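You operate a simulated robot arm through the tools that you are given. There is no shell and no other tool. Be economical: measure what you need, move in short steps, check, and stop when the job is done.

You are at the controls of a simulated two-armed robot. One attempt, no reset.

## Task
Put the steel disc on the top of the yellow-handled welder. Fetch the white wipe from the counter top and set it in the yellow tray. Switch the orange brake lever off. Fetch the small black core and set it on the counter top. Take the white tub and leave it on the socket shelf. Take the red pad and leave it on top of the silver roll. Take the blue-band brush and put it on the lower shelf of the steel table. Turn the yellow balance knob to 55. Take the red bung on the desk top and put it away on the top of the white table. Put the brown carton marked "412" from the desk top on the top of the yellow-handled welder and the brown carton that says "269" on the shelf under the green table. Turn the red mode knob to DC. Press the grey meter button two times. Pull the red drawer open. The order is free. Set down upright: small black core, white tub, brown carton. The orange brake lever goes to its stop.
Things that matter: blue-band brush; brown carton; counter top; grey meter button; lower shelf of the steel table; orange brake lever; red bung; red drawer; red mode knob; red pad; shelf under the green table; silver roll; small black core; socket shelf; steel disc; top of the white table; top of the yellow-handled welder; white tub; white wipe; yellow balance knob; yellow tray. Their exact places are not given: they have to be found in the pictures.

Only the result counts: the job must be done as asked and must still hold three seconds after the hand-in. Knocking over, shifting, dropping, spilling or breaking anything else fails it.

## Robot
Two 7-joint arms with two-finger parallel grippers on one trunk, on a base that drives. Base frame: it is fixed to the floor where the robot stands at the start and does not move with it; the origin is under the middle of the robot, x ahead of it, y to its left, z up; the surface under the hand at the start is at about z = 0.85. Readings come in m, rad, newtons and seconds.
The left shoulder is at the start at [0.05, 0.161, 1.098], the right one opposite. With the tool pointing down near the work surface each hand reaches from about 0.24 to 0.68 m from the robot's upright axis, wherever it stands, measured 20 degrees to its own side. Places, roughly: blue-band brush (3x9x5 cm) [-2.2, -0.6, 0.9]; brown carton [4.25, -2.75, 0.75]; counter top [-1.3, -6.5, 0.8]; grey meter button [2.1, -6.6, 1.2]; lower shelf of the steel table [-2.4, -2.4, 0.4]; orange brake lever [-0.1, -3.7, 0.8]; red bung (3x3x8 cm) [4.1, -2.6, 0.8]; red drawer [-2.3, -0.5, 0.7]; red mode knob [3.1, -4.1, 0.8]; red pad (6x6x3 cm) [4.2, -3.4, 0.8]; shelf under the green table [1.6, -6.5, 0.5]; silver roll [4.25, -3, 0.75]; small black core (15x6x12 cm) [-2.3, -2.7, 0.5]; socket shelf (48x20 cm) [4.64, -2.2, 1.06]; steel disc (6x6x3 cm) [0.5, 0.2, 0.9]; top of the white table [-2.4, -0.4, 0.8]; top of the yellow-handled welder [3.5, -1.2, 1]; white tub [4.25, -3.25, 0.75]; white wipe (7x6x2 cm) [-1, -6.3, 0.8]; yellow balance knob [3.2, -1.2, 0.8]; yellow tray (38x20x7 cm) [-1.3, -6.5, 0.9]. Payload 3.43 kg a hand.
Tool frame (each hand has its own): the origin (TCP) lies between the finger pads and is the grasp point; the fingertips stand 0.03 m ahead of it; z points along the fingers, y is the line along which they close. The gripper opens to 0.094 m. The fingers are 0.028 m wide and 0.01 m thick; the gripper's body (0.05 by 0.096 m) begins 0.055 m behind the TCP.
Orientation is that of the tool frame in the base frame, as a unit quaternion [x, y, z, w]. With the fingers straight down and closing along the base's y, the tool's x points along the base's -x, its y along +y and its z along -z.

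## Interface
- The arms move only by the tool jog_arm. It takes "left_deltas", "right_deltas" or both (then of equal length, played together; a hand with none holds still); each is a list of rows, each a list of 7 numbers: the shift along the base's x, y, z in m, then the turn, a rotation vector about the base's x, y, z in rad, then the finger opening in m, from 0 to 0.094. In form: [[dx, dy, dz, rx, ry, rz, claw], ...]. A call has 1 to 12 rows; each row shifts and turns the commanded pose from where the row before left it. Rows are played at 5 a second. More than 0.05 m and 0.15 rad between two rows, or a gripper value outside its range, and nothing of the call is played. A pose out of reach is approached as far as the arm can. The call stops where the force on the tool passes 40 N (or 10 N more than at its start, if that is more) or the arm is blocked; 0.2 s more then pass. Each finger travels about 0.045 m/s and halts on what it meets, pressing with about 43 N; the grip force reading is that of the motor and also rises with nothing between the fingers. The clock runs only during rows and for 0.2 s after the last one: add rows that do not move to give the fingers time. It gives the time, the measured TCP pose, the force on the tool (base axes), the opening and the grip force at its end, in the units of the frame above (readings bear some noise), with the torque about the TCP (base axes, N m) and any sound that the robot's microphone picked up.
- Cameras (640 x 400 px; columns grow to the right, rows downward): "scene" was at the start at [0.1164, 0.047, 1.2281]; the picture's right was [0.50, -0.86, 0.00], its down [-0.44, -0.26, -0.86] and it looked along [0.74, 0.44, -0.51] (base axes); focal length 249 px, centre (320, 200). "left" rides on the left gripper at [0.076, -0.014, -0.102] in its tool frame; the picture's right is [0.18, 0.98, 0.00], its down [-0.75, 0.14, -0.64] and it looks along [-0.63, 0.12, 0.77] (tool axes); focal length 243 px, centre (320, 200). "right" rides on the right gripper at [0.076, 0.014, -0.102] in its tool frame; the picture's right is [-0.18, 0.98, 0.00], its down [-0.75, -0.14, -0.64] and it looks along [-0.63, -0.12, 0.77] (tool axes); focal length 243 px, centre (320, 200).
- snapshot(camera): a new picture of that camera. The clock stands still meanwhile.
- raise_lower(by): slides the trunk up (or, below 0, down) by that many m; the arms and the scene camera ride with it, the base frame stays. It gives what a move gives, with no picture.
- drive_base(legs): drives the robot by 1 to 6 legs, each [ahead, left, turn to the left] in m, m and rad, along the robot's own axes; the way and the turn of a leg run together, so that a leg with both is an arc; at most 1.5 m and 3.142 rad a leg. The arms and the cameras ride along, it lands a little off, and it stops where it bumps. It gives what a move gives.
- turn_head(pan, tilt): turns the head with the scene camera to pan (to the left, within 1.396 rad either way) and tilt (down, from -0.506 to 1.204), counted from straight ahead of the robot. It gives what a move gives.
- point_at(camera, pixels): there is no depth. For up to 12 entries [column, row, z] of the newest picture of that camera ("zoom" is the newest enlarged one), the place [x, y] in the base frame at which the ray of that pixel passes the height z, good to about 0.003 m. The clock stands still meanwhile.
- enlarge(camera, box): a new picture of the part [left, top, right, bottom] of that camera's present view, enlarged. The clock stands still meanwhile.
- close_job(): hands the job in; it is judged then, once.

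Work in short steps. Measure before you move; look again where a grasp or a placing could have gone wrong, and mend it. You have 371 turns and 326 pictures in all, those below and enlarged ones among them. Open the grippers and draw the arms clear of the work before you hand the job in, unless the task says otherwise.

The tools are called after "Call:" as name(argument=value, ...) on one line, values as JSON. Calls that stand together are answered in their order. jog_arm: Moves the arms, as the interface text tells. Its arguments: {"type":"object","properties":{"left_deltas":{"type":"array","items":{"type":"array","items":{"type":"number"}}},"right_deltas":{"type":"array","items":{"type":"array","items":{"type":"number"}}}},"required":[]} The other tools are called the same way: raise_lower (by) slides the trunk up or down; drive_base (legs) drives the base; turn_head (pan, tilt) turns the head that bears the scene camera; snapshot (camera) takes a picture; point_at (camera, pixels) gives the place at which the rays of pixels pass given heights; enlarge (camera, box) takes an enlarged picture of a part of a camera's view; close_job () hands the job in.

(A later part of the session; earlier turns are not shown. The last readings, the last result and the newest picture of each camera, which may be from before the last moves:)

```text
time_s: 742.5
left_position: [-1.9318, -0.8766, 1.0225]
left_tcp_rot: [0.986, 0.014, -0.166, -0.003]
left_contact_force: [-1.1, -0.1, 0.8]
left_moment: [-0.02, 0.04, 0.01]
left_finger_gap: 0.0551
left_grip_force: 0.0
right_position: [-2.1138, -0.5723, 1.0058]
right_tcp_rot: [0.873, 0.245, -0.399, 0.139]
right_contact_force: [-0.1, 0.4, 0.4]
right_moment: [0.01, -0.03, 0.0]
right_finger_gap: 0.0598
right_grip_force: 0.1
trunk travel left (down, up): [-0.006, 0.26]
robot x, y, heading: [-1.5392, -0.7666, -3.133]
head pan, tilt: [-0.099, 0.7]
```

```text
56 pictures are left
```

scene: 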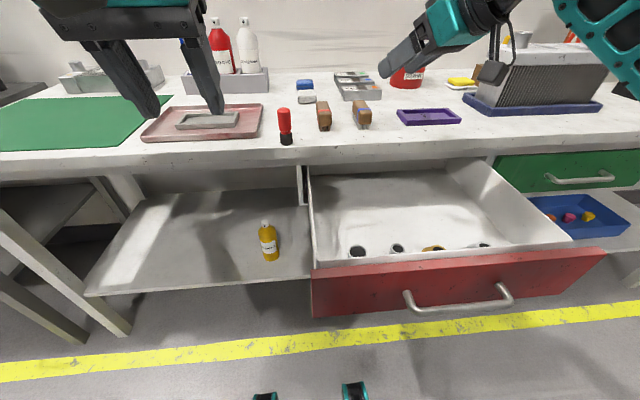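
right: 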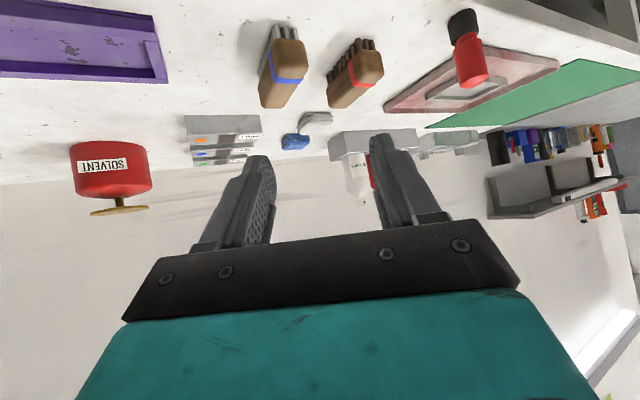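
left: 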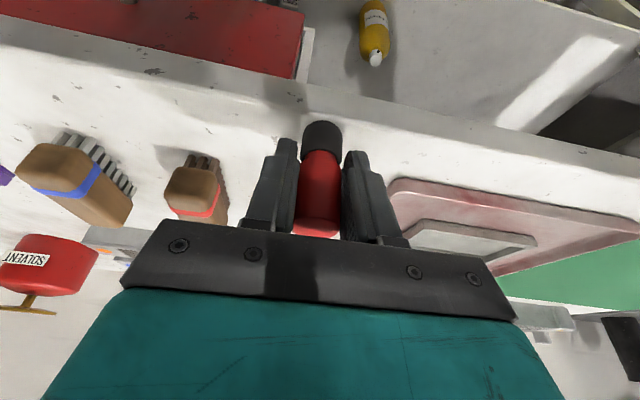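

The hand's yaw is off by 0.6 rad after the base turn; I correct it and look at the brush.

Call:
jog_arm(right_deltas=[[0, 0, 0, 0, 0, -0.15, 0.06], [0, 0, 0, 0, 0, -0.15, 0.06], [0, 0, 0, 0, 0, -0.15, 0.06], [0, -0.02, 0, 0, 0, -0.15, 0.06], [0, -0.02, -0.02, 0, 0, 0, 0.06], [0, 0, -0.03, 0, 0, 0, 0.06], [0, 0, 0, 0, 0, 0, 0.06]])

Call:
snapshot(camera="right")

```text
time_s: 744.1
left_position: [-1.9314, -0.8772, 1.0241]
left_tcp_rot: [0.986, 0.014, -0.165, -0.003]
left_contact_force: [0.3, 0.6, 0.2]
left_moment: [0.04, 0.0, 0.01]
left_finger_gap: 0.055
left_grip_force: 0.0
right_position: [-2.113, -0.6123, 0.9566]
right_tcp_rot: [0.906, -0.025, -0.422, 0.014]
right_contact_force: [-0.1, -0.1, -0.1]
right_moment: [-0.01, -0.01, -0.01]
right_finger_gap: 0.0601
right_grip_force: 0.1
trunk travel left (down, up): [-0.006, 0.26]
robot x, y, heading: [-1.5385, -0.7686, -3.143]
head pan, tilt: [-0.099, 0.7]
```

```text
55 pictures are left
```

right: 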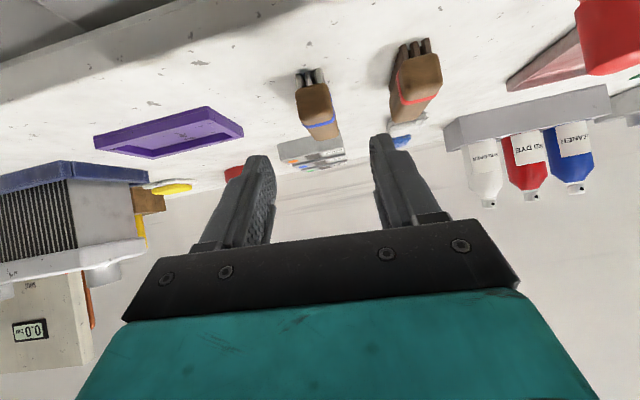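

Call:
point_at(camera="right", pixels=[[313, 88, 0.905], [313, 72, 0.857], [325, 135, 0.905]])

Call:
point_at(camera="scene", pixels=[[363, 112, 0.905], [363, 129, 0.857], [358, 100, 0.905]])

```text
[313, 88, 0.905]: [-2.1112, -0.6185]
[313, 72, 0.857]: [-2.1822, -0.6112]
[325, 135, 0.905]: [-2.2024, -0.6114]
```

```text
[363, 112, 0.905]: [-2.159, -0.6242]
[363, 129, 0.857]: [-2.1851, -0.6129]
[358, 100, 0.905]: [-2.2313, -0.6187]
```

Brush centre ≈(-2.22,-0.614). Approach along the tool axis to (-2.215,-0.614,0.89) and close.

Call:
jog_arm(right_deltas=[[-0.035, -0.001, -0.022, 0, 0, 0, 0.06], [-0.035, -0.001, -0.022, 0, 0, 0, 0.06], [-0.032, 0, -0.022, 0, 0, 0, 0.06], [0, 0, 0, 0, 0, 0, 0.06], [0, 0, 0, 0, 0, 0, 0.04], [0, 0, 0, 0, 0, 0, 0.015], [0, 0, 0, 0, 0, 0, 0.015], [0, 0, 0, 0, 0, 0, 0.015]])

Call:
snapshot(camera="right")

```text
time_s: 745.9
left_position: [-1.9325, -0.878, 1.0231]
left_tcp_rot: [0.986, 0.013, -0.166, -0.003]
left_contact_force: [0.4, -1.1, -0.3]
left_moment: [0.01, -0.02, -0.01]
left_finger_gap: 0.0551
left_grip_force: 0.1
right_position: [-2.2157, -0.6155, 0.8918]
right_tcp_rot: [0.906, -0.025, -0.422, 0.015]
right_contact_force: [0.0, 0.0, -0.1]
right_moment: [0.07, 0.0, -0.01]
right_finger_gap: 0.0334
right_grip_force: 43.0
trunk travel left (down, up): [-0.006, 0.26]
robot x, y, heading: [-1.5427, -0.7721, -3.141]
head pan, tilt: [-0.099, 0.7]
```

```text
54 pictures are left
```

right: 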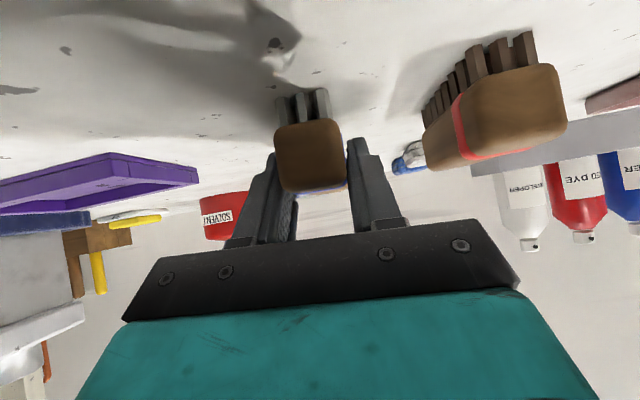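

Gripped. Lift, back off, and drive to the steel table.

Call:
jog_arm(right_deltas=[[0, 0, 0.03, 0, 0, 0, 0.015], [0, 0, 0.04, 0, 0, 0, 0.015], [0.03, 0, 0.03, 0, 0, 0, 0.015], [0.04, 0, 0, 0, 0, 0, 0.015], [0.04, 0, 0, 0, 0, 0, 0.015], [0, 0, 0, 0, 0, 0, 0.015]])

Call:
drive_base(legs=[[-0.35, 0, 0], [0, 1.4, 0], [0, 0.25, 0]])

Call:
turn_head(pan=0.0, tilt=0.65)

Call:
snapshot(camera="scene")

```text
time_s: 747.3
left_position: [-1.9312, -0.878, 1.0218]
left_tcp_rot: [0.986, 0.014, -0.167, -0.003]
left_contact_force: [-0.3, -0.3, -0.9]
left_moment: [-0.01, -0.02, 0.0]
left_finger_gap: 0.055
left_grip_force: 0.0
right_position: [-2.1034, -0.6129, 0.9893]
right_tcp_rot: [0.906, -0.026, -0.422, 0.014]
right_contact_force: [-0.6, 0.3, -0.5]
right_moment: [0.01, -0.01, 0.01]
right_finger_gap: 0.0332
right_grip_force: 43.5
trunk travel left (down, up): [-0.006, 0.26]
robot x, y, heading: [-1.5407, -0.7654, -3.138]
head pan, tilt: [-0.099, 0.7]
```

```text
time_s: 763.7
left_position: [-1.5744, -2.4933, 1.0223]
left_tcp_rot: [0.986, 0.016, -0.166, -0.002]
left_contact_force: [-0.3, 0.0, -0.3]
left_moment: [0.0, 0.01, 0.0]
left_finger_gap: 0.055
left_grip_force: 0.0
right_position: [-1.7477, -2.2292, 0.9909]
right_tcp_rot: [0.906, -0.023, -0.422, 0.015]
right_contact_force: [0.0, -0.1, -1.1]
right_moment: [-0.02, 0.02, 0.0]
right_finger_gap: 0.0333
right_grip_force: 43.5
trunk travel left (down, up): [-0.006, 0.26]
robot x, y, heading: [-1.18, -2.3857, -3.133]
head pan, tilt: [-0.099, 0.7]
```

```text
time_s: 764.4
left_position: [-1.5739, -2.4927, 1.0226]
left_tcp_rot: [0.986, 0.016, -0.165, -0.003]
left_contact_force: [-1.0, 0.2, -0.9]
left_moment: [-0.02, -0.01, 0.03]
left_finger_gap: 0.055
left_grip_force: 0.1
right_position: [-1.748, -2.2294, 0.9909]
right_tcp_rot: [0.906, -0.024, -0.421, 0.015]
right_contact_force: [0.3, -0.4, -1.4]
right_moment: [0.01, 0.03, -0.05]
right_finger_gap: 0.0333
right_grip_force: 42.9
trunk travel left (down, up): [-0.006, 0.26]
robot x, y, heading: [-1.1822, -2.3842, -3.134]
head pan, tilt: [0.0, 0.649]
```

```text
53 pictures are left
```

scene: 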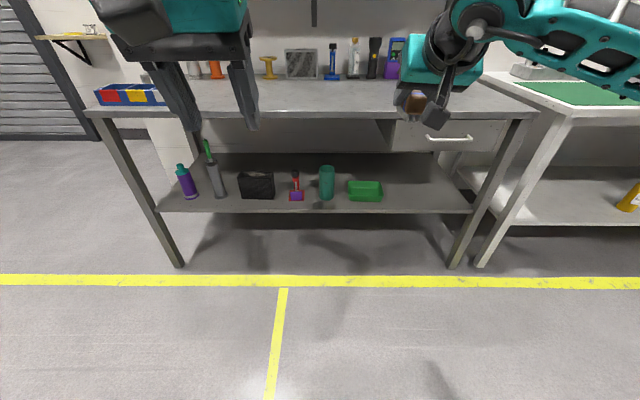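

Call:
point_at(camera="scene", pixels=[[320, 213, 0.4], [320, 213, 0.45], [175, 265, 0], [455, 265, 0], [257, 199, 0.4], [257, 199, 0.45], [242, 199, 0.42], [274, 199, 0.42], [363, 201, 0.42], [425, 195, 0.42], [320, 117, 0.85], [382, 198, 0.42]])

Call:
enlarge(camera="scene", box=[170, 130, 400, 230])

```text
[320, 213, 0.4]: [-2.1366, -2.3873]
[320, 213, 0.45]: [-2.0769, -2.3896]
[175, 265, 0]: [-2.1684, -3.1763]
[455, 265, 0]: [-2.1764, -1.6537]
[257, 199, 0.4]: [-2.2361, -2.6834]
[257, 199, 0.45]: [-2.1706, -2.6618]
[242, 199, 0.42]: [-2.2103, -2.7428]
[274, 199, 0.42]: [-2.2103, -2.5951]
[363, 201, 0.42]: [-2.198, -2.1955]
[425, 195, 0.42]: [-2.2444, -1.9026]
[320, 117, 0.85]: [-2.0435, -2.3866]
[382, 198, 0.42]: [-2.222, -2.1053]
```

```text
2.78 times, centred on (285, 180) of scene
```

zoom: 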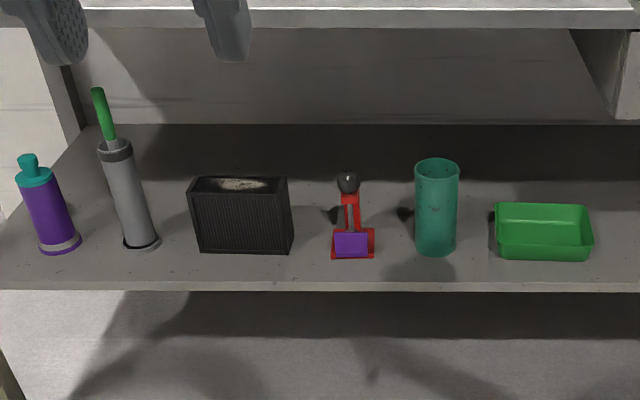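

Shelf z≈0.405, front x≈-2.13; free spot at y≈-1.93. I shift right 0.3 m and lower the hand with the brush.

Call:
drive_base(legs=[[0, -0.3, 0]])

Call:
jog_arm(right_deltas=[[-0.01, 0, -0.045, 0, 0, 0, 0.015], [-0.01, 0, -0.045, 0, 0, 0, 0.015], [-0.01, 0, -0.045, 0, 0, 0, 0.015], [0, 0, -0.045, 0, 0, 0, 0.015], [0, 0, -0.045, 0, 0, 0, 0.015], [0, 0, -0.045, 0, 0, 0, 0.015], [0, 0, -0.045, 0, 0, 0, 0.015], [0, 0, -0.045, 0, 0, 0, 0.015], [0, 0, -0.045, 0, 0, 0, 0.015], [0, 0, -0.045, 0, 0, 0, 0.015], [0, 0, -0.04, 0, 0, 0, 0.015], [0, 0, 0, 0, 0, 0, 0.015]])

Call:
snapshot(camera="scene")

```text
time_s: 767.6
left_position: [-1.5761, -2.1946, 1.0233]
left_tcp_rot: [0.986, 0.015, -0.166, -0.002]
left_contact_force: [-0.6, 0.4, 0.7]
left_moment: [0.02, 0.0, 0.03]
left_finger_gap: 0.055
left_grip_force: 0.0
right_position: [-1.7502, -1.9305, 0.9906]
right_tcp_rot: [0.907, -0.024, -0.421, 0.015]
right_contact_force: [0.1, 0.2, -1.3]
right_moment: [0.01, -0.03, -0.02]
right_finger_gap: 0.0332
right_grip_force: 42.5
trunk travel left (down, up): [-0.006, 0.26]
robot x, y, heading: [-1.1848, -2.0839, -3.132]
head pan, tilt: [0.0, 0.649]
```

```text
time_s: 770.2
left_position: [-1.5755, -2.1923, 1.022]
left_tcp_rot: [0.986, 0.015, -0.165, -0.003]
left_contact_force: [0.1, 0.0, 0.5]
left_moment: [0.01, -0.03, 0.01]
left_finger_gap: 0.0551
left_grip_force: 0.2
right_position: [-1.7767, -1.9301, 0.5983]
right_tcp_rot: [0.907, -0.023, -0.42, 0.015]
right_contact_force: [-0.4, 0.4, 0.0]
right_moment: [0.02, -0.02, -0.01]
right_finger_gap: 0.0331
right_grip_force: 42.8
right hand out of reach, approached as far as the arm can: row 9, 10, 11
trunk travel left (down, up): [-0.006, 0.26]
robot x, y, heading: [-1.1876, -2.0856, -3.137]
head pan, tilt: [0.0, 0.649]
```

```text
51 pictures are left
```

scene: 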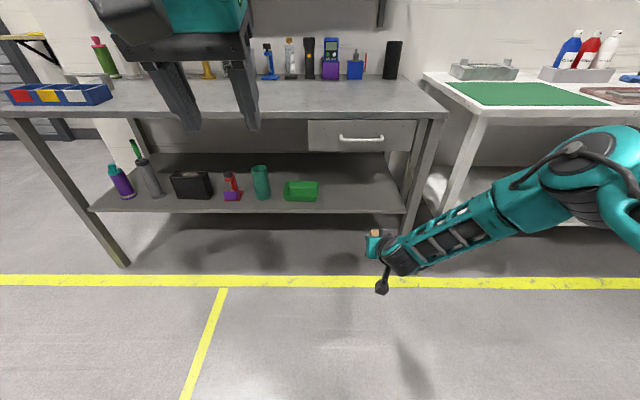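

Lower limit 0.598 here; extend 8 cm forward and try lower.

Call:
jog_arm(right_deltas=[[-0.03, 0, 0, 0, 0, 0, 0.015], [-0.03, 0, 0, 0, 0.05, 0, 0.015], [-0.02, 0, -0.02, 0, 0.05, 0, 0.015], [0, 0, -0.03, 0, 0.05, 0, 0.015], [0, 0, -0.03, 0, 0, 0, 0.015], [0, 0, -0.03, 0, 0, 0, 0.015], [0, 0, -0.03, 0, 0, 0, 0.015], [0, 0, 0, 0, 0, 0, 0.015]])

```text
time_s: 772.0
left_position: [-1.5762, -2.1927, 1.0229]
left_tcp_rot: [0.986, 0.015, -0.165, -0.002]
left_contact_force: [0.1, 0.3, -0.4]
left_moment: [0.01, 0.01, 0.03]
left_finger_gap: 0.0549
left_grip_force: 0.0
right_position: [-1.8509, -1.9325, 0.5653]
right_tcp_rot: [0.892, -0.023, -0.451, 0.013]
right_contact_force: [-0.3, 0.2, -1.3]
right_moment: [0.0, -0.03, 0.0]
right_finger_gap: 0.0333
right_grip_force: 43.0
right hand out of reach, approached as far as the arm can: row 3, 4, 5, 6, 7
trunk travel left (down, up): [-0.006, 0.26]
robot x, y, heading: [-1.1821, -2.083, -3.134]
head pan, tilt: [0.0, 0.649]
```

Earlier a more right-hand position allowed lower heights; I shift the hand 0.13 m to the right and lower.

Call:
jog_arm(right_deltas=[[0, 0.045, 0, 0, 0, 0, 0.015], [0, 0.045, 0, 0, 0, 0, 0.015], [0, 0.04, 0, 0, 0, 0, 0.015], [0, 0, -0.03, 0, 0, 0, 0.015], [0, 0, -0.03, 0, 0, 0, 0.015], [0, 0, -0.03, 0, 0, 0, 0.015], [0, 0, -0.02, 0, 0, 0, 0.015], [0, 0, 0, 0, 0, 0, 0.015]])

```text
time_s: 773.8
left_position: [-1.5759, -2.1937, 1.0227]
left_tcp_rot: [0.986, 0.015, -0.165, -0.003]
left_contact_force: [0.1, 0.0, -0.4]
left_moment: [0.0, 0.04, 0.01]
left_finger_gap: 0.055
left_grip_force: 0.1
right_position: [-1.8558, -1.87, 0.49]
right_tcp_rot: [0.903, -0.029, -0.428, 0.018]
right_contact_force: [0.5, -0.6, -1.1]
right_moment: [0.02, -0.05, -0.02]
right_finger_gap: 0.0333
right_grip_force: 42.9
right hand out of reach, approached as far as the arm can: row 1, 2, 3, 4, 5, 6, 7
trunk travel left (down, up): [-0.006, 0.26]
robot x, y, heading: [-1.1828, -2.0863, -3.136]
head pan, tilt: [0.0, 0.649]
```

Call:
jog_arm(right_deltas=[[0, 0.03, 0, 0, 0, 0, 0.015], [0, 0.03, -0.02, 0, 0, 0, 0.015], [0, 0, -0.02, 0, 0, 0, 0.015], [0, 0, 0, 0, 0, 0, 0.015]])

```text
time_s: 774.8
left_position: [-1.5757, -2.1936, 1.023]
left_tcp_rot: [0.986, 0.015, -0.165, -0.003]
left_contact_force: [0.0, -0.4, 1.3]
left_moment: [0.02, 0.02, 0.02]
left_finger_gap: 0.055
left_grip_force: 0.0
right_position: [-1.8354, -1.8113, 0.4695]
right_tcp_rot: [0.903, -0.029, -0.429, 0.019]
right_contact_force: [-0.2, -0.7, -0.4]
right_moment: [-0.03, 0.03, -0.01]
right_finger_gap: 0.0332
right_grip_force: 42.8
right hand out of reach, approached as far as the arm can: row 2, 3
trunk travel left (down, up): [-0.006, 0.26]
robot x, y, heading: [-1.1843, -2.0832, -3.14]
head pan, tilt: [0.0, 0.649]
```

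Height 0.47 (brush bottom ≈3 cm above the shelf). Drive ahead to bring the brush over the shelf, then look.

Call:
drive_base(legs=[[0.37, 0, 0]])

Call:
jog_arm(right_deltas=[[0, 0, -0.012, 0, 0.06, 0, 0.015], [0, 0, -0.012, 0, 0.06, 0, 0.015], [0, 0, -0.01, 0, 0, 0, 0.015], [0, 0, 0, 0, 0, 0, 0.015]])

Call:
snapshot(camera="right")

Call:
turn_head(pan=-0.2, tilt=0.8)

Call:
snapshot(camera="scene")

```text
time_s: 777.1
left_position: [-1.9503, -2.1934, 1.0229]
left_tcp_rot: [0.986, 0.013, -0.166, -0.003]
left_contact_force: [0.3, -0.2, -1.1]
left_moment: [0.03, 0.04, -0.01]
left_finger_gap: 0.0552
left_grip_force: 0.0
right_position: [-2.2089, -1.8088, 0.4681]
right_tcp_rot: [0.903, -0.031, -0.429, 0.018]
right_contact_force: [0.4, 0.2, -1.4]
right_moment: [-0.01, -0.06, 0.01]
right_finger_gap: 0.0333
right_grip_force: 42.7
trunk travel left (down, up): [-0.006, 0.26]
robot x, y, heading: [-1.5597, -2.0843, -3.14]
head pan, tilt: [0.0, 0.649]
```

```text
time_s: 778.1
left_position: [-1.9503, -2.1928, 1.0235]
left_tcp_rot: [0.986, 0.014, -0.167, -0.002]
left_contact_force: [-0.2, -0.3, 0.8]
left_moment: [-0.04, 0.0, 0.0]
left_finger_gap: 0.055
left_grip_force: 0.0
right_position: [-2.2143, -1.8033, 0.4804]
right_tcp_rot: [0.876, -0.031, -0.482, 0.019]
right_contact_force: [-0.3, -1.0, -1.4]
right_moment: [-0.02, -0.01, -0.03]
right_finger_gap: 0.0333
right_grip_force: 42.6
right hand out of reach, approached as far as the arm can: row 1, 2, 3
trunk travel left (down, up): [-0.006, 0.26]
robot x, y, heading: [-1.5587, -2.0871, -3.144]
head pan, tilt: [0.0, 0.649]
```

```text
50 pictures are left
```

right: 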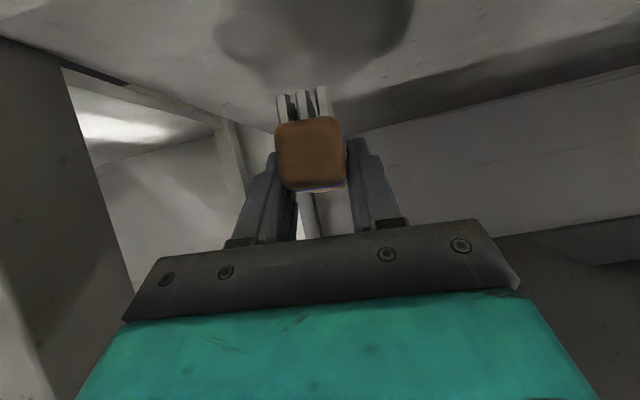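

```text
time_s: 778.9
left_position: [-1.95, -2.1929, 1.0223]
left_tcp_rot: [0.986, 0.013, -0.165, -0.002]
left_contact_force: [1.0, 0.0, 0.1]
left_moment: [-0.02, 0.02, -0.04]
left_finger_gap: 0.0552
left_grip_force: 0.0
right_position: [-2.2134, -1.8049, 0.4807]
right_tcp_rot: [0.875, -0.03, -0.482, 0.02]
right_contact_force: [0.0, 0.2, -1.0]
right_moment: [0.0, -0.02, -0.02]
right_finger_gap: 0.0334
right_grip_force: 43.2
trunk travel left (down, up): [-0.006, 0.26]
robot x, y, heading: [-1.5586, -2.0853, -3.14]
head pan, tilt: [-0.201, 0.799]
```

```text
49 pictures are left
```

scene: 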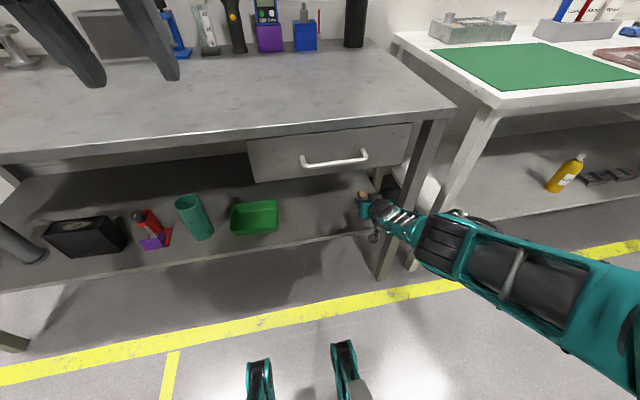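

More tilt raised it; I tilt back the other way (-0.25) and lower.

Call:
jog_arm(right_deltas=[[0, 0, -0.005, 0, -0.08, 0, 0.015], [0, 0, -0.008, 0, -0.08, 0, 0.015], [0, 0, -0.01, 0, -0.08, 0, 0.015], [0, 0, -0.01, 0, -0.05, 0, 0.015], [0, 0, -0.008, 0, 0, 0, 0.015], [0, 0, -0.006, 0, 0, 0, 0.015], [0, 0, 0, 0, 0, 0, 0.015]])

Call:
enlarge(camera="scene", box=[300, 150, 460, 270])

```text
time_s: 780.5
left_position: [-1.9511, -2.193, 1.022]
left_tcp_rot: [0.986, 0.012, -0.166, -0.003]
left_contact_force: [0.4, -0.3, 0.2]
left_moment: [0.02, -0.01, -0.04]
left_finger_gap: 0.0551
left_grip_force: 0.1
right_position: [-2.1988, -1.8082, 0.4599]
right_tcp_rot: [0.922, -0.032, -0.386, 0.015]
right_contact_force: [0.9, 0.2, -1.1]
right_moment: [0.0, 0.0, 0.03]
right_finger_gap: 0.0332
right_grip_force: 43.0
right hand out of reach, approached as far as the arm can: row 2, 3, 4, 5, 6
trunk travel left (down, up): [-0.006, 0.26]
robot x, y, heading: [-1.5586, -2.0881, -3.142]
head pan, tilt: [-0.201, 0.799]
```

```text
3.33 times, centred on (380, 210) of scene
```

zoom: 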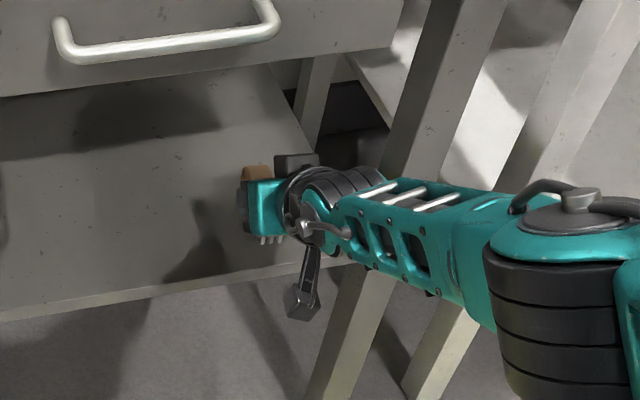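

Brush is inside the shelf, ~2 cm above it. Release and withdraw with the base.

Call:
jog_arm(right_deltas=[[0, 0, 0, 0, 0, 0, 0.03], [0, 0, 0, 0, 0, 0, 0.05], [0, 0, 0, 0, 0, 0, 0.06], [0, 0, 0, 0, 0, 0, 0.06]])

Call:
drive_base(legs=[[-0.3, 0, 0]])

Call:
snapshot(camera="scene")

```text
time_s: 781.5
left_position: [-1.9499, -2.1934, 1.0231]
left_tcp_rot: [0.986, 0.012, -0.167, -0.003]
left_contact_force: [0.2, 1.2, 0.0]
left_moment: [-0.03, -0.01, 0.0]
left_finger_gap: 0.0552
left_grip_force: 0.0
right_position: [-2.1991, -1.8086, 0.46]
right_tcp_rot: [0.922, -0.032, -0.385, 0.016]
right_contact_force: [0.1, 0.8, -1.2]
right_moment: [-0.02, -0.01, -0.04]
right_finger_gap: 0.06
right_grip_force: 0.1
trunk travel left (down, up): [-0.006, 0.26]
robot x, y, heading: [-1.5553, -2.0881, -3.139]
head pan, tilt: [-0.201, 0.799]
```

```text
time_s: 783.5
left_position: [-1.6547, -2.1933, 1.024]
left_tcp_rot: [0.986, 0.011, -0.166, -0.003]
left_contact_force: [0.1, -0.2, 0.4]
left_moment: [0.03, 0.01, 0.01]
left_finger_gap: 0.0548
left_grip_force: 0.0
right_position: [-1.903, -1.8063, 0.4603]
right_tcp_rot: [0.922, -0.034, -0.385, 0.014]
right_contact_force: [-0.5, -1.1, -0.4]
right_moment: [-0.02, 0.01, 0.01]
right_finger_gap: 0.0601
right_grip_force: 0.0
trunk travel left (down, up): [-0.006, 0.26]
robot x, y, heading: [-1.2639, -2.0856, 3.138]
head pan, tilt: [-0.201, 0.799]
```

```text
47 pictures are left
```

scene: 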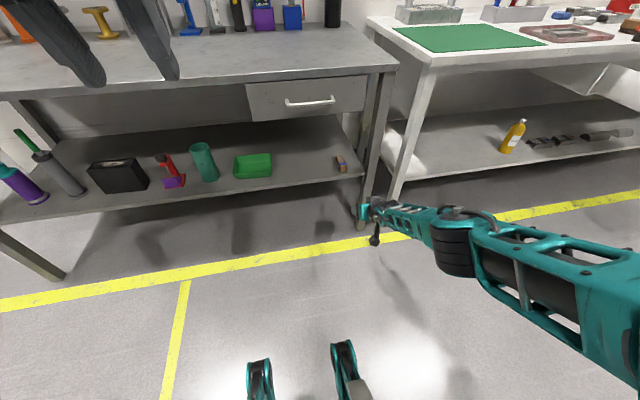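

Brush is on the shelf. The core stands broadside, too wide to grip from the front, so I'll first turn it by pushing its right end back with closed fingers, low down. Move to y≈-2.885.

Call:
drive_base(legs=[[0, 0.8, 0]])

Call:
jog_arm(right_deltas=[[0, 0, 0, 0, 0, 0, 0.03], [0, 0, 0, 0, 0, 0, 0.0], [0, 0, 0, 0, 0, 0, 0.0], [0, 0, 0, 0, 0, 0, 0]])

Call:
turn_head(pan=-0.15, tilt=0.75)

Call:
snapshot(camera="scene")

Call:
snapshot(camera="right")

```text
time_s: 790.9
left_position: [-1.6603, -2.9864, 1.0222]
left_tcp_rot: [0.986, 0.008, -0.166, -0.004]
left_contact_force: [-0.1, 0.0, -0.5]
left_moment: [-0.04, -0.05, 0.0]
left_finger_gap: 0.055
left_grip_force: 0.0
right_position: [-1.9061, -2.5984, 0.4597]
right_tcp_rot: [0.922, -0.037, -0.385, 0.014]
right_contact_force: [-0.5, -0.6, 0.0]
right_moment: [-0.01, 0.01, 0.0]
right_finger_gap: 0.0599
right_grip_force: 0.0
trunk travel left (down, up): [-0.006, 0.26]
robot x, y, heading: [-1.2666, -2.8793, 3.134]
head pan, tilt: [-0.201, 0.799]
```

```text
time_s: 791.9
left_position: [-1.6597, -2.987, 1.023]
left_tcp_rot: [0.986, 0.009, -0.166, -0.003]
left_contact_force: [0.8, -0.5, -1.1]
left_moment: [0.0, 0.0, 0.0]
left_finger_gap: 0.055
left_grip_force: 0.0
right_position: [-1.9056, -2.5983, 0.4598]
right_tcp_rot: [0.922, -0.036, -0.386, 0.014]
right_contact_force: [-0.4, -0.4, 0.4]
right_moment: [0.0, -0.03, -0.01]
right_finger_gap: 0.0001
right_grip_force: 23.1
trunk travel left (down, up): [-0.006, 0.26]
robot x, y, heading: [-1.2621, -2.8865, 3.131]
head pan, tilt: [-0.201, 0.799]
```

```text
time_s: 792.5
left_position: [-1.6609, -2.9868, 1.0235]
left_tcp_rot: [0.986, 0.008, -0.166, -0.003]
left_contact_force: [-0.7, -0.4, 0.0]
left_moment: [-0.03, 0.03, 0.0]
left_finger_gap: 0.0549
left_grip_force: 0.0
right_position: [-1.9059, -2.5992, 0.4592]
right_tcp_rot: [0.922, -0.037, -0.385, 0.014]
right_contact_force: [-0.1, 0.4, 0.2]
right_moment: [0.0, -0.02, 0.03]
right_finger_gap: 0.0
right_grip_force: 32.6
trunk travel left (down, up): [-0.006, 0.26]
robot x, y, heading: [-1.2664, -2.8859, 3.135]
head pan, tilt: [-0.15, 0.75]
```

```text
46 pictures are left
```

scene: 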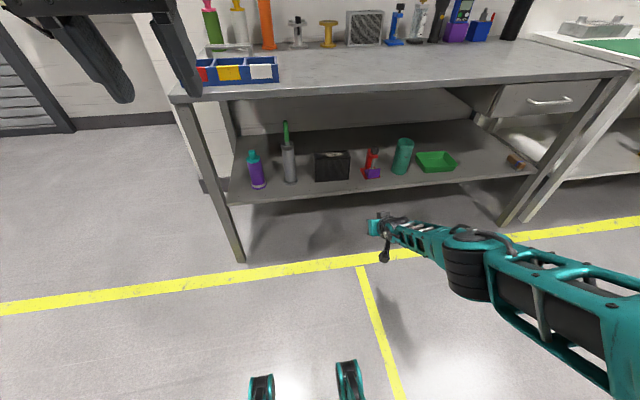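

```text
45 pictures are left
```

right: 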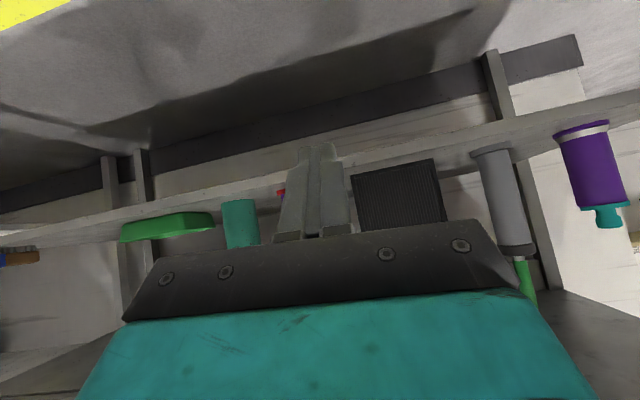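

Call:
point_at(camera="right", pixels=[[351, 178, 0.405], [433, 160, 0.405], [351, 178, 0.39], [433, 160, 0.39]])

Call:
point_at(camera="scene", pixels=[[349, 179, 0.405], [315, 181, 0.405], [349, 179, 0.39], [379, 178, 0.405], [290, 183, 0.405], [280, 200, 0.405], [350, 152, 0.52]])

```text
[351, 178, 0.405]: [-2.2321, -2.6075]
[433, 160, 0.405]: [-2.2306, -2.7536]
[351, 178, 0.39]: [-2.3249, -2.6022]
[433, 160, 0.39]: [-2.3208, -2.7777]
```

```text
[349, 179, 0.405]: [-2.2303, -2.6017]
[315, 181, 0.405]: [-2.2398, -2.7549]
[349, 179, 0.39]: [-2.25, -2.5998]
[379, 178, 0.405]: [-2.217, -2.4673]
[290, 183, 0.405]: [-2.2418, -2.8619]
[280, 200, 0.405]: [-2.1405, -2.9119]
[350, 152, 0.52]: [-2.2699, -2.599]
```

Core front edge: (-2.231,-2.605) to (-2.235,-2.754), shelf z 0.405. I line the fingertip up with y≈-2.617 and push the right end back by ~7 cm with the base.

Call:
drive_base(legs=[[0, 0.018, 0], [0.29, 0, 0], [0.08, 0, 0]])

Call:
snapshot(camera="scene")

```text
time_s: 795.6
left_position: [-2.0318, -3.0012, 1.0224]
left_tcp_rot: [0.986, 0.008, -0.166, -0.004]
left_contact_force: [-0.2, 0.4, 0.7]
left_moment: [0.01, -0.01, 0.01]
left_finger_gap: 0.0551
left_grip_force: 0.0
right_position: [-2.2784, -2.6146, 0.4594]
right_tcp_rot: [0.922, -0.037, -0.386, 0.014]
right_contact_force: [0.9, 0.1, 0.4]
right_moment: [0.0, -0.03, 0.02]
right_finger_gap: 0.0
right_grip_force: 32.7
trunk travel left (down, up): [-0.006, 0.26]
robot x, y, heading: [-1.6389, -2.8982, 3.132]
head pan, tilt: [-0.15, 0.75]
```

```text
44 pictures are left
```

scene: 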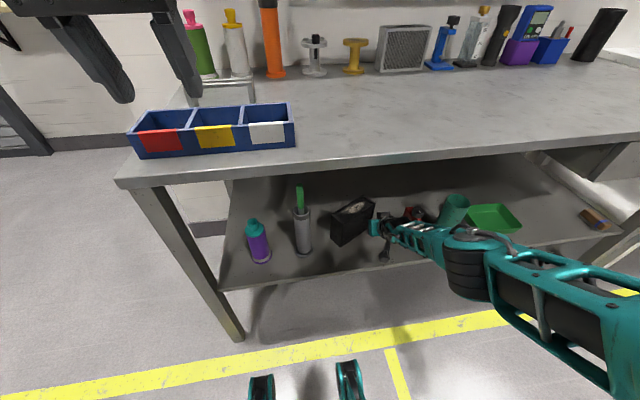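

Call:
enlarge(camera="scene", box=[300, 170, 500, 280])

```text
3.20 times, centred on (400, 225) of scene
```

zoom: 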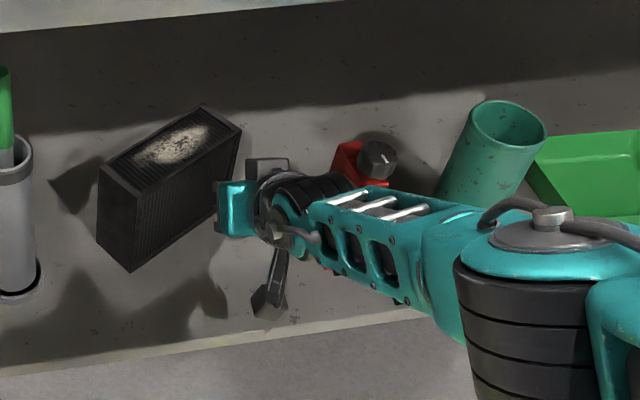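

Core turned ~40°. Push 5 cm more.

Call:
drive_base(legs=[[0.05, 0, 0]])

Call:
enlarge(camera="scene", box=[300, 170, 500, 280])

```text
time_s: 796.6
left_position: [-2.0837, -3.0007, 1.0228]
left_tcp_rot: [0.986, 0.008, -0.165, -0.004]
left_contact_force: [-0.2, 0.3, 0.0]
left_moment: [0.0, -0.01, -0.01]
left_finger_gap: 0.0551
left_grip_force: 0.1
right_position: [-2.3279, -2.6138, 0.4602]
right_tcp_rot: [0.922, -0.037, -0.385, 0.014]
right_contact_force: [0.3, -0.7, -0.9]
right_moment: [0.0, 0.0, -0.01]
right_finger_gap: 0.0
right_grip_force: 33.3
trunk travel left (down, up): [-0.006, 0.26]
robot x, y, heading: [-1.6931, -2.8972, 3.134]
head pan, tilt: [-0.15, 0.75]
```

```text
3.20 times, centred on (400, 225) of scene
```

zoom: 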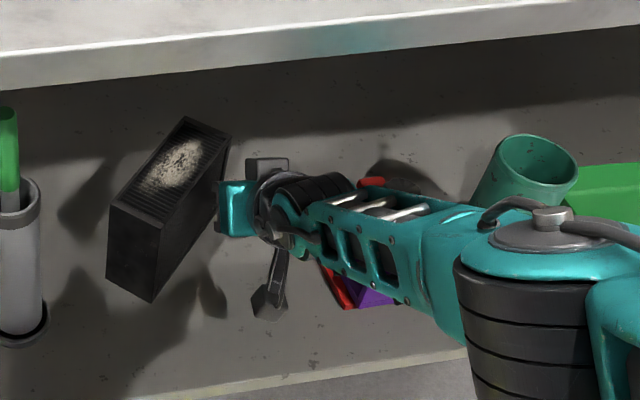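

Core ~60° turned. One more 4 cm push.

Call:
drive_base(legs=[[0.04, 0, 0]])

Call:
enlarge(camera="scene", box=[300, 170, 500, 280])

```text
time_s: 797.5
left_position: [-2.1229, -3.0013, 1.023]
left_tcp_rot: [0.986, 0.008, -0.166, -0.002]
left_contact_force: [-0.1, -0.6, 0.5]
left_moment: [0.03, 0.02, -0.01]
left_finger_gap: 0.0549
left_grip_force: 0.1
right_position: [-2.3679, -2.6128, 0.4605]
right_tcp_rot: [0.922, -0.036, -0.385, 0.015]
right_contact_force: [-1.4, -0.6, 0.2]
right_moment: [0.01, 0.01, -0.02]
right_finger_gap: 0.0
right_grip_force: 33.1
trunk travel left (down, up): [-0.006, 0.26]
robot x, y, heading: [-1.73, -2.8959, 3.127]
head pan, tilt: [-0.15, 0.75]
```

```text
3.20 times, centred on (400, 225) of scene
```

zoom: 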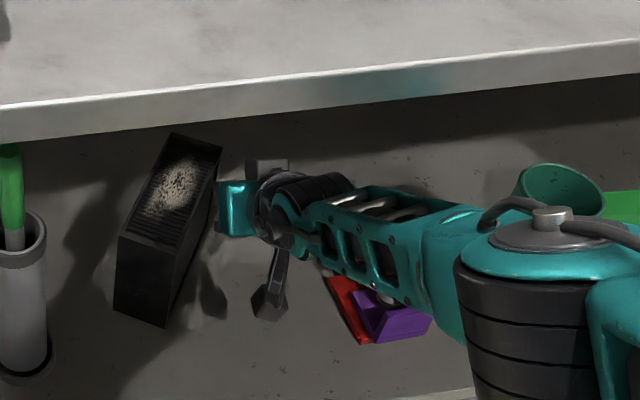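

About 25° remain. The fingertip is now beside the far end; pushing left 4 cm will straighten it.

Call:
drive_base(legs=[[0, 0.045, 0]])

Call:
enlarge(camera="scene", box=[300, 170, 500, 280])

```text
time_s: 798.5
left_position: [-2.1225, -3.0462, 1.0224]
left_tcp_rot: [0.986, 0.008, -0.166, -0.003]
left_contact_force: [0.2, 0.2, -0.3]
left_moment: [0.01, -0.01, -0.03]
left_finger_gap: 0.0552
left_grip_force: 0.0
right_position: [-2.368, -2.6579, 0.4601]
right_tcp_rot: [0.922, -0.036, -0.385, 0.014]
right_contact_force: [0.8, 0.6, -0.5]
right_moment: [-0.01, 0.02, 0.04]
right_finger_gap: 0.0
right_grip_force: 33.3
trunk travel left (down, up): [-0.006, 0.26]
robot x, y, heading: [-1.7286, -2.942, 3.134]
head pan, tilt: [-0.15, 0.75]
```

```text
3.20 times, centred on (400, 225) of scene
```

zoom: 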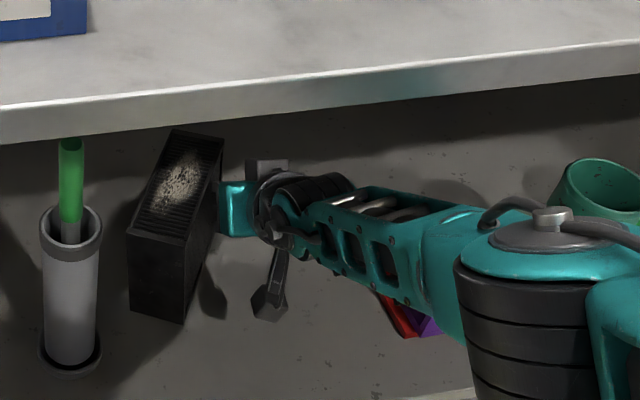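

Close enough to straight (about 22° left), and near the pump, so no more pushing. I move off right, back out, yaw the hand -0.38 and open it.

Call:
drive_base(legs=[[0, -0.045, 0], [-0.25, 0, 0]])

Call:
jog_arm(right_deltas=[[0, 0, 0.01, 0, 0, -0.13, 0.05], [0, 0, 0.01, 0, 0, -0.13, 0.094], [0, 0, 0.01, 0, 0, -0.12, 0.094], [0, 0, 0, 0, 0, 0, 0.094]])

Call:
snapshot(camera="right")

Call:
enlarge(camera="scene", box=[260, 110, 420, 220])

```text
time_s: 801.0
left_position: [-1.8764, -3.0032, 1.0222]
left_tcp_rot: [0.986, 0.007, -0.166, -0.004]
left_contact_force: [0.6, 0.0, -0.8]
left_moment: [0.0, -0.02, 0.0]
left_finger_gap: 0.0549
left_grip_force: 0.1
right_position: [-2.1193, -2.6146, 0.459]
right_tcp_rot: [0.922, -0.038, -0.386, 0.013]
right_contact_force: [-0.1, -0.6, -0.1]
right_moment: [0.01, 0.0, 0.03]
right_finger_gap: 0.0
right_grip_force: 33.6
trunk travel left (down, up): [-0.006, 0.26]
robot x, y, heading: [-1.4844, -2.8984, 3.133]
head pan, tilt: [-0.15, 0.75]
```

```text
time_s: 802.0
left_position: [-1.8766, -3.0029, 1.0231]
left_tcp_rot: [0.986, 0.006, -0.166, -0.004]
left_contact_force: [0.5, -0.3, 0.2]
left_moment: [0.03, -0.01, -0.03]
left_finger_gap: 0.0549
left_grip_force: 0.0
right_position: [-2.1276, -2.6133, 0.4741]
right_tcp_rot: [0.907, -0.186, -0.376, -0.048]
right_contact_force: [0.7, 0.4, -0.5]
right_moment: [0.0, 0.02, 0.0]
right_finger_gap: 0.0851
right_grip_force: 0.0
right hand out of reach, approached as far as the arm can: row 1, 2, 3
trunk travel left (down, up): [-0.006, 0.26]
robot x, y, heading: [-1.4831, -2.899, 3.133]
head pan, tilt: [-0.15, 0.75]
```

```text
39 pictures are left
```

right: 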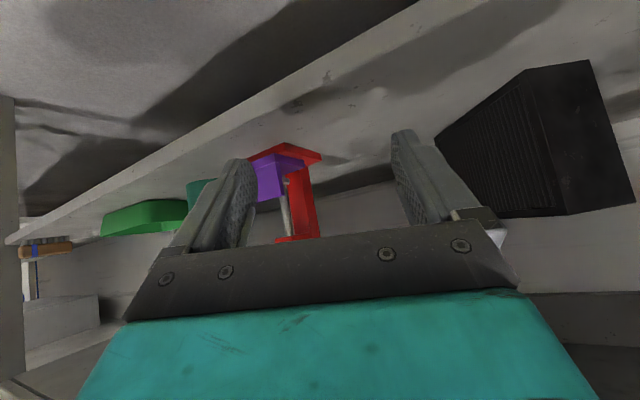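

```text
3.64 times, centred on (340, 165) of scene
```

zoom: 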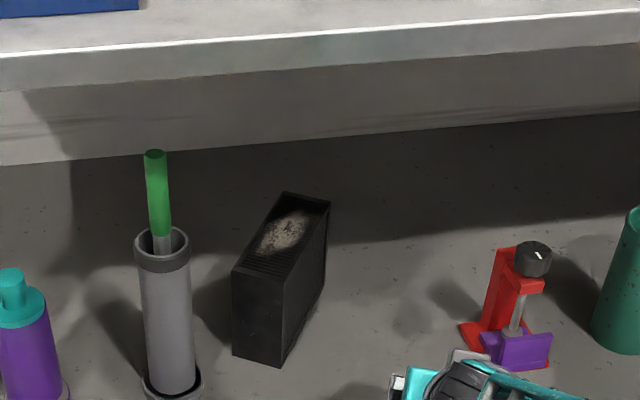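

Call:
point_at(camera="zoom", pixels=[[233, 357, 0.405], [282, 367, 0.405], [326, 285, 0.405], [233, 270, 0.525], [285, 282, 0.525], [285, 192, 0.525], [330, 202, 0.525], [170, 398, 0.405], [200, 385, 0.405], [460, 335, 0.405]])

```text
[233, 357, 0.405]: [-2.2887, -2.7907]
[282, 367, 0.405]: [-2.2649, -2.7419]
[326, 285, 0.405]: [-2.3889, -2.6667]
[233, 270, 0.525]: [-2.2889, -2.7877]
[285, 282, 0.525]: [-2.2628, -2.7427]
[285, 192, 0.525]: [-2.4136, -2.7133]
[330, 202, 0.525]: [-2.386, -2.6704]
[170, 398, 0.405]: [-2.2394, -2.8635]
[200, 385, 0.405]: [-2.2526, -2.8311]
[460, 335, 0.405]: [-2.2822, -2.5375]
```

The core still points 31° to the right, and the pump blocks that line. I push its far end left: close the fingers, yaw back, reach deeper (x≈-2.43) and push left 7 cm.

Call:
jog_arm(right_deltas=[[0, 0, -0.005, 0, 0, 0.12, 0.04], [0, 0, -0.005, 0, 0, 0.12, 0.0], [0, 0, -0.005, 0, 0, 0.1, 0.0], [0, 0, 0, 0, 0, 0, 0.0]])

Call:
drive_base(legs=[[0.305, 0, 0], [0, 0.075, 0]])

Call:
enlarge(camera="scene", box=[270, 170, 470, 290])

```text
time_s: 803.0
left_position: [-1.8759, -3.0025, 1.0234]
left_tcp_rot: [0.986, 0.007, -0.167, -0.003]
left_contact_force: [-0.8, 0.5, 0.5]
left_moment: [-0.02, -0.01, 0.01]
left_finger_gap: 0.055
left_grip_force: 0.1
right_position: [-2.1233, -2.6151, 0.463]
right_tcp_rot: [0.925, -0.047, -0.377, 0.011]
right_contact_force: [0.2, 0.3, 0.1]
right_moment: [0.0, -0.01, 0.01]
right_finger_gap: 0.0
right_grip_force: 0.1
right hand out of reach, approached as far as the arm can: row 3
trunk travel left (down, up): [-0.006, 0.26]
robot x, y, heading: [-1.4811, -2.9066, 3.129]
head pan, tilt: [-0.15, 0.75]
```

```text
time_s: 806.0
left_position: [-2.1801, -3.073, 1.0228]
left_tcp_rot: [0.986, 0.007, -0.166, -0.004]
left_contact_force: [-0.1, -0.3, -0.6]
left_moment: [0.0, 0.02, 0.02]
left_finger_gap: 0.0552
left_grip_force: 0.1
right_position: [-2.4274, -2.6851, 0.4626]
right_tcp_rot: [0.926, -0.047, -0.376, 0.011]
right_contact_force: [-0.3, 0.5, -0.7]
right_moment: [0.01, -0.01, 0.01]
right_finger_gap: 0.0002
right_grip_force: 32.7
trunk travel left (down, up): [-0.006, 0.26]
robot x, y, heading: [-1.7827, -2.9729, 3.131]
head pan, tilt: [-0.15, 0.75]
```

```text
3.20 times, centred on (370, 230) of scene
```

zoom: 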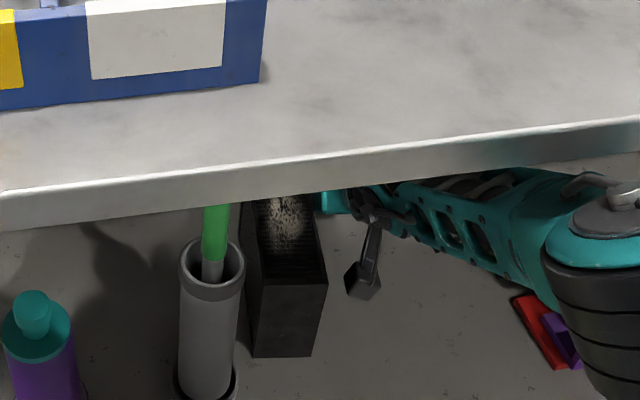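

The core now points straight back. Withdraw (right, then back) and re-measure.

Call:
drive_base(legs=[[0, -0.06, 0], [-0.3, 0, 0]])

Call:
enlarge(camera="scene", box=[250, 110, 450, 235])

```text
time_s: 808.9
left_position: [-1.8834, -3.0156, 1.0227]
left_tcp_rot: [0.986, 0.006, -0.164, -0.004]
left_contact_force: [-0.1, -0.2, 0.0]
left_moment: [0.02, 0.0, -0.04]
left_finger_gap: 0.0549
left_grip_force: 0.1
right_position: [-2.1298, -2.6275, 0.4628]
right_tcp_rot: [0.926, -0.047, -0.375, 0.011]
right_contact_force: [-0.4, 0.1, -0.6]
right_moment: [0.02, 0.0, 0.0]
right_finger_gap: 0.0
right_grip_force: 33.1
trunk travel left (down, up): [-0.006, 0.26]
robot x, y, heading: [-1.4936, -2.9166, 3.133]
head pan, tilt: [-0.15, 0.75]
```

```text
3.20 times, centred on (350, 172) of scene
```

zoom: 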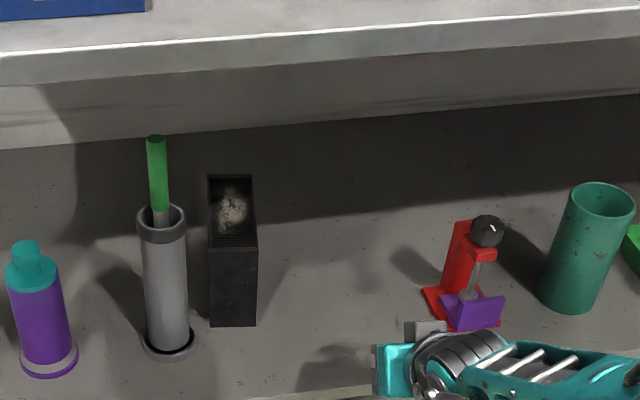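

Call:
point_at(camera="zoom", pixels=[[211, 327, 0.405], [256, 325, 0.405], [209, 247, 0.525], [257, 246, 0.525], [208, 175, 0.525], [252, 175, 0.525], [192, 350, 0.405], [145, 350, 0.405], [168, 362, 0.405]])

```text
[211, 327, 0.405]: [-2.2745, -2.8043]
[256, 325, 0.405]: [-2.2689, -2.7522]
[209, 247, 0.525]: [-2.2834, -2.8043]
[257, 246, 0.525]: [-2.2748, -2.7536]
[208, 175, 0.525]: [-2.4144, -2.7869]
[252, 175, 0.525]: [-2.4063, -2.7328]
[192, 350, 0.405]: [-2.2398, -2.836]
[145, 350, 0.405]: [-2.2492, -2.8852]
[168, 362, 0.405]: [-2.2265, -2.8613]
```

Core: near end centre (-2.275,-2.779), 8° off; red item untouched. I set the grip opening 0.078, yaw -0.1, raise to z≈0.485, and drive left into line.

Call:
jog_arm(right_deltas=[[0, 0, 0.01, 0, 0, -0.05, 0.04], [0, 0, 0.012, 0, 0, -0.05, 0.078], [0, 0, 0.0, 0, 0, 0, 0.078], [0, 0, 0, 0, 0, 0, 0.078]])

Call:
drive_base(legs=[[0, 0.145, 0], [0.07, 0, 0]])

Call:
snapshot(camera="right")

```text
time_s: 809.9
left_position: [-1.8844, -3.0152, 1.0227]
left_tcp_rot: [0.986, 0.006, -0.165, -0.004]
left_contact_force: [-0.4, 0.2, -0.3]
left_moment: [0.0, -0.03, 0.0]
left_finger_gap: 0.055
left_grip_force: 0.1
right_position: [-2.1291, -2.6324, 0.4655]
right_tcp_rot: [0.93, -0.059, -0.362, 0.008]
right_contact_force: [-0.4, -0.4, -1.1]
right_moment: [-0.01, 0.01, -0.01]
right_finger_gap: 0.0783
right_grip_force: 0.2
right hand out of reach, approached as far as the arm can: row 1, 2
trunk travel left (down, up): [-0.006, 0.26]
robot x, y, heading: [-1.4906, -2.9151, 3.13]
head pan, tilt: [-0.15, 0.75]
```

```text
time_s: 812.4
left_position: [-1.9567, -3.1606, 1.0235]
left_tcp_rot: [0.986, 0.006, -0.165, -0.004]
left_contact_force: [1.1, 0.2, 1.1]
left_moment: [0.01, -0.01, -0.02]
left_finger_gap: 0.0548
left_grip_force: 0.0
right_position: [-2.2008, -2.7768, 0.4666]
right_tcp_rot: [0.93, -0.06, -0.362, 0.007]
right_contact_force: [0.3, -0.2, -0.2]
right_moment: [0.0, 0.0, -0.01]
right_finger_gap: 0.078
right_grip_force: 0.0
trunk travel left (down, up): [-0.006, 0.26]
robot x, y, heading: [-1.561, -3.0563, 3.128]
head pan, tilt: [-0.15, 0.75]
```

```text
35 pictures are left
```

right: 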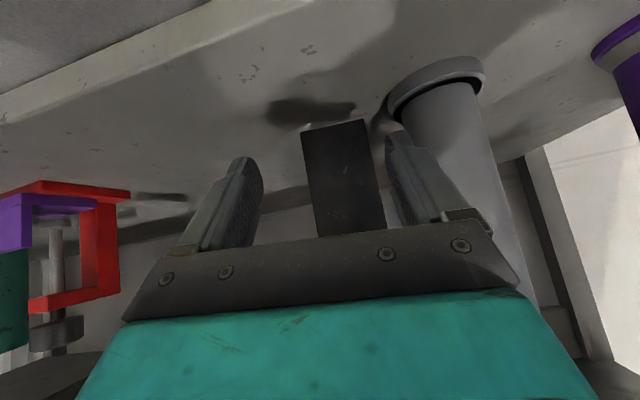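

Raise 2 cm, shift left 6 mm, and narrow to 0.068 to clear the pump.

Call:
jog_arm(right_deltas=[[0, -0.003, 0.01, 0, 0, 0, 0.068], [0, -0.003, 0.012, 0, 0, 0, 0.068], [0, 0, 0, 0, 0, 0, 0.068]])

Call:
snapshot(camera="right")

```text
time_s: 813.2
left_position: [-1.9552, -3.1595, 1.0236]
left_tcp_rot: [0.986, 0.005, -0.165, -0.005]
left_contact_force: [0.5, -0.4, -0.1]
left_moment: [-0.02, 0.04, -0.02]
left_finger_gap: 0.0549
left_grip_force: 0.1
right_position: [-2.2012, -2.7818, 0.4836]
right_tcp_rot: [0.93, -0.06, -0.364, 0.007]
right_contact_force: [0.1, 0.4, 0.6]
right_moment: [-0.01, 0.01, -0.01]
right_finger_gap: 0.0679
right_grip_force: 0.0
right hand out of reach, approached as far as the arm can: row 1
trunk travel left (down, up): [-0.006, 0.26]
robot x, y, heading: [-1.5627, -3.057, 3.133]
head pan, tilt: [-0.15, 0.75]
```

```text
34 pictures are left
```

right: 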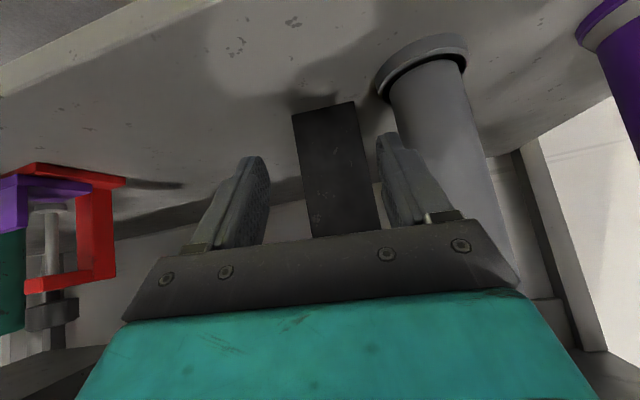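

Core sits between the fingers. Advance 10 cm with the base.

Call:
drive_base(legs=[[0.07, -0.003, 0], [0.033, 0, 0]])

Call:
snapshot(camera="right")

```text
time_s: 814.7
left_position: [-2.0571, -3.1551, 1.0229]
left_tcp_rot: [0.986, 0.006, -0.165, -0.004]
left_contact_force: [-0.3, -0.4, -0.3]
left_moment: [0.0, 0.0, -0.04]
left_finger_gap: 0.0549
left_grip_force: 0.3
right_position: [-2.3015, -2.7758, 0.4834]
right_tcp_rot: [0.93, -0.06, -0.362, 0.007]
right_contact_force: [0.1, 0.0, 0.4]
right_moment: [0.0, 0.0, -0.01]
right_finger_gap: 0.068
right_grip_force: 0.0
trunk travel left (down, up): [-0.006, 0.26]
robot x, y, heading: [-1.6631, -3.053, 3.129]
head pan, tilt: [-0.15, 0.75]
```

```text
33 pictures are left
```

right: 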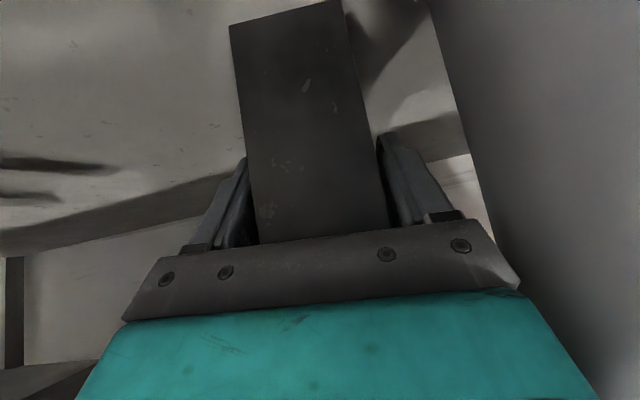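

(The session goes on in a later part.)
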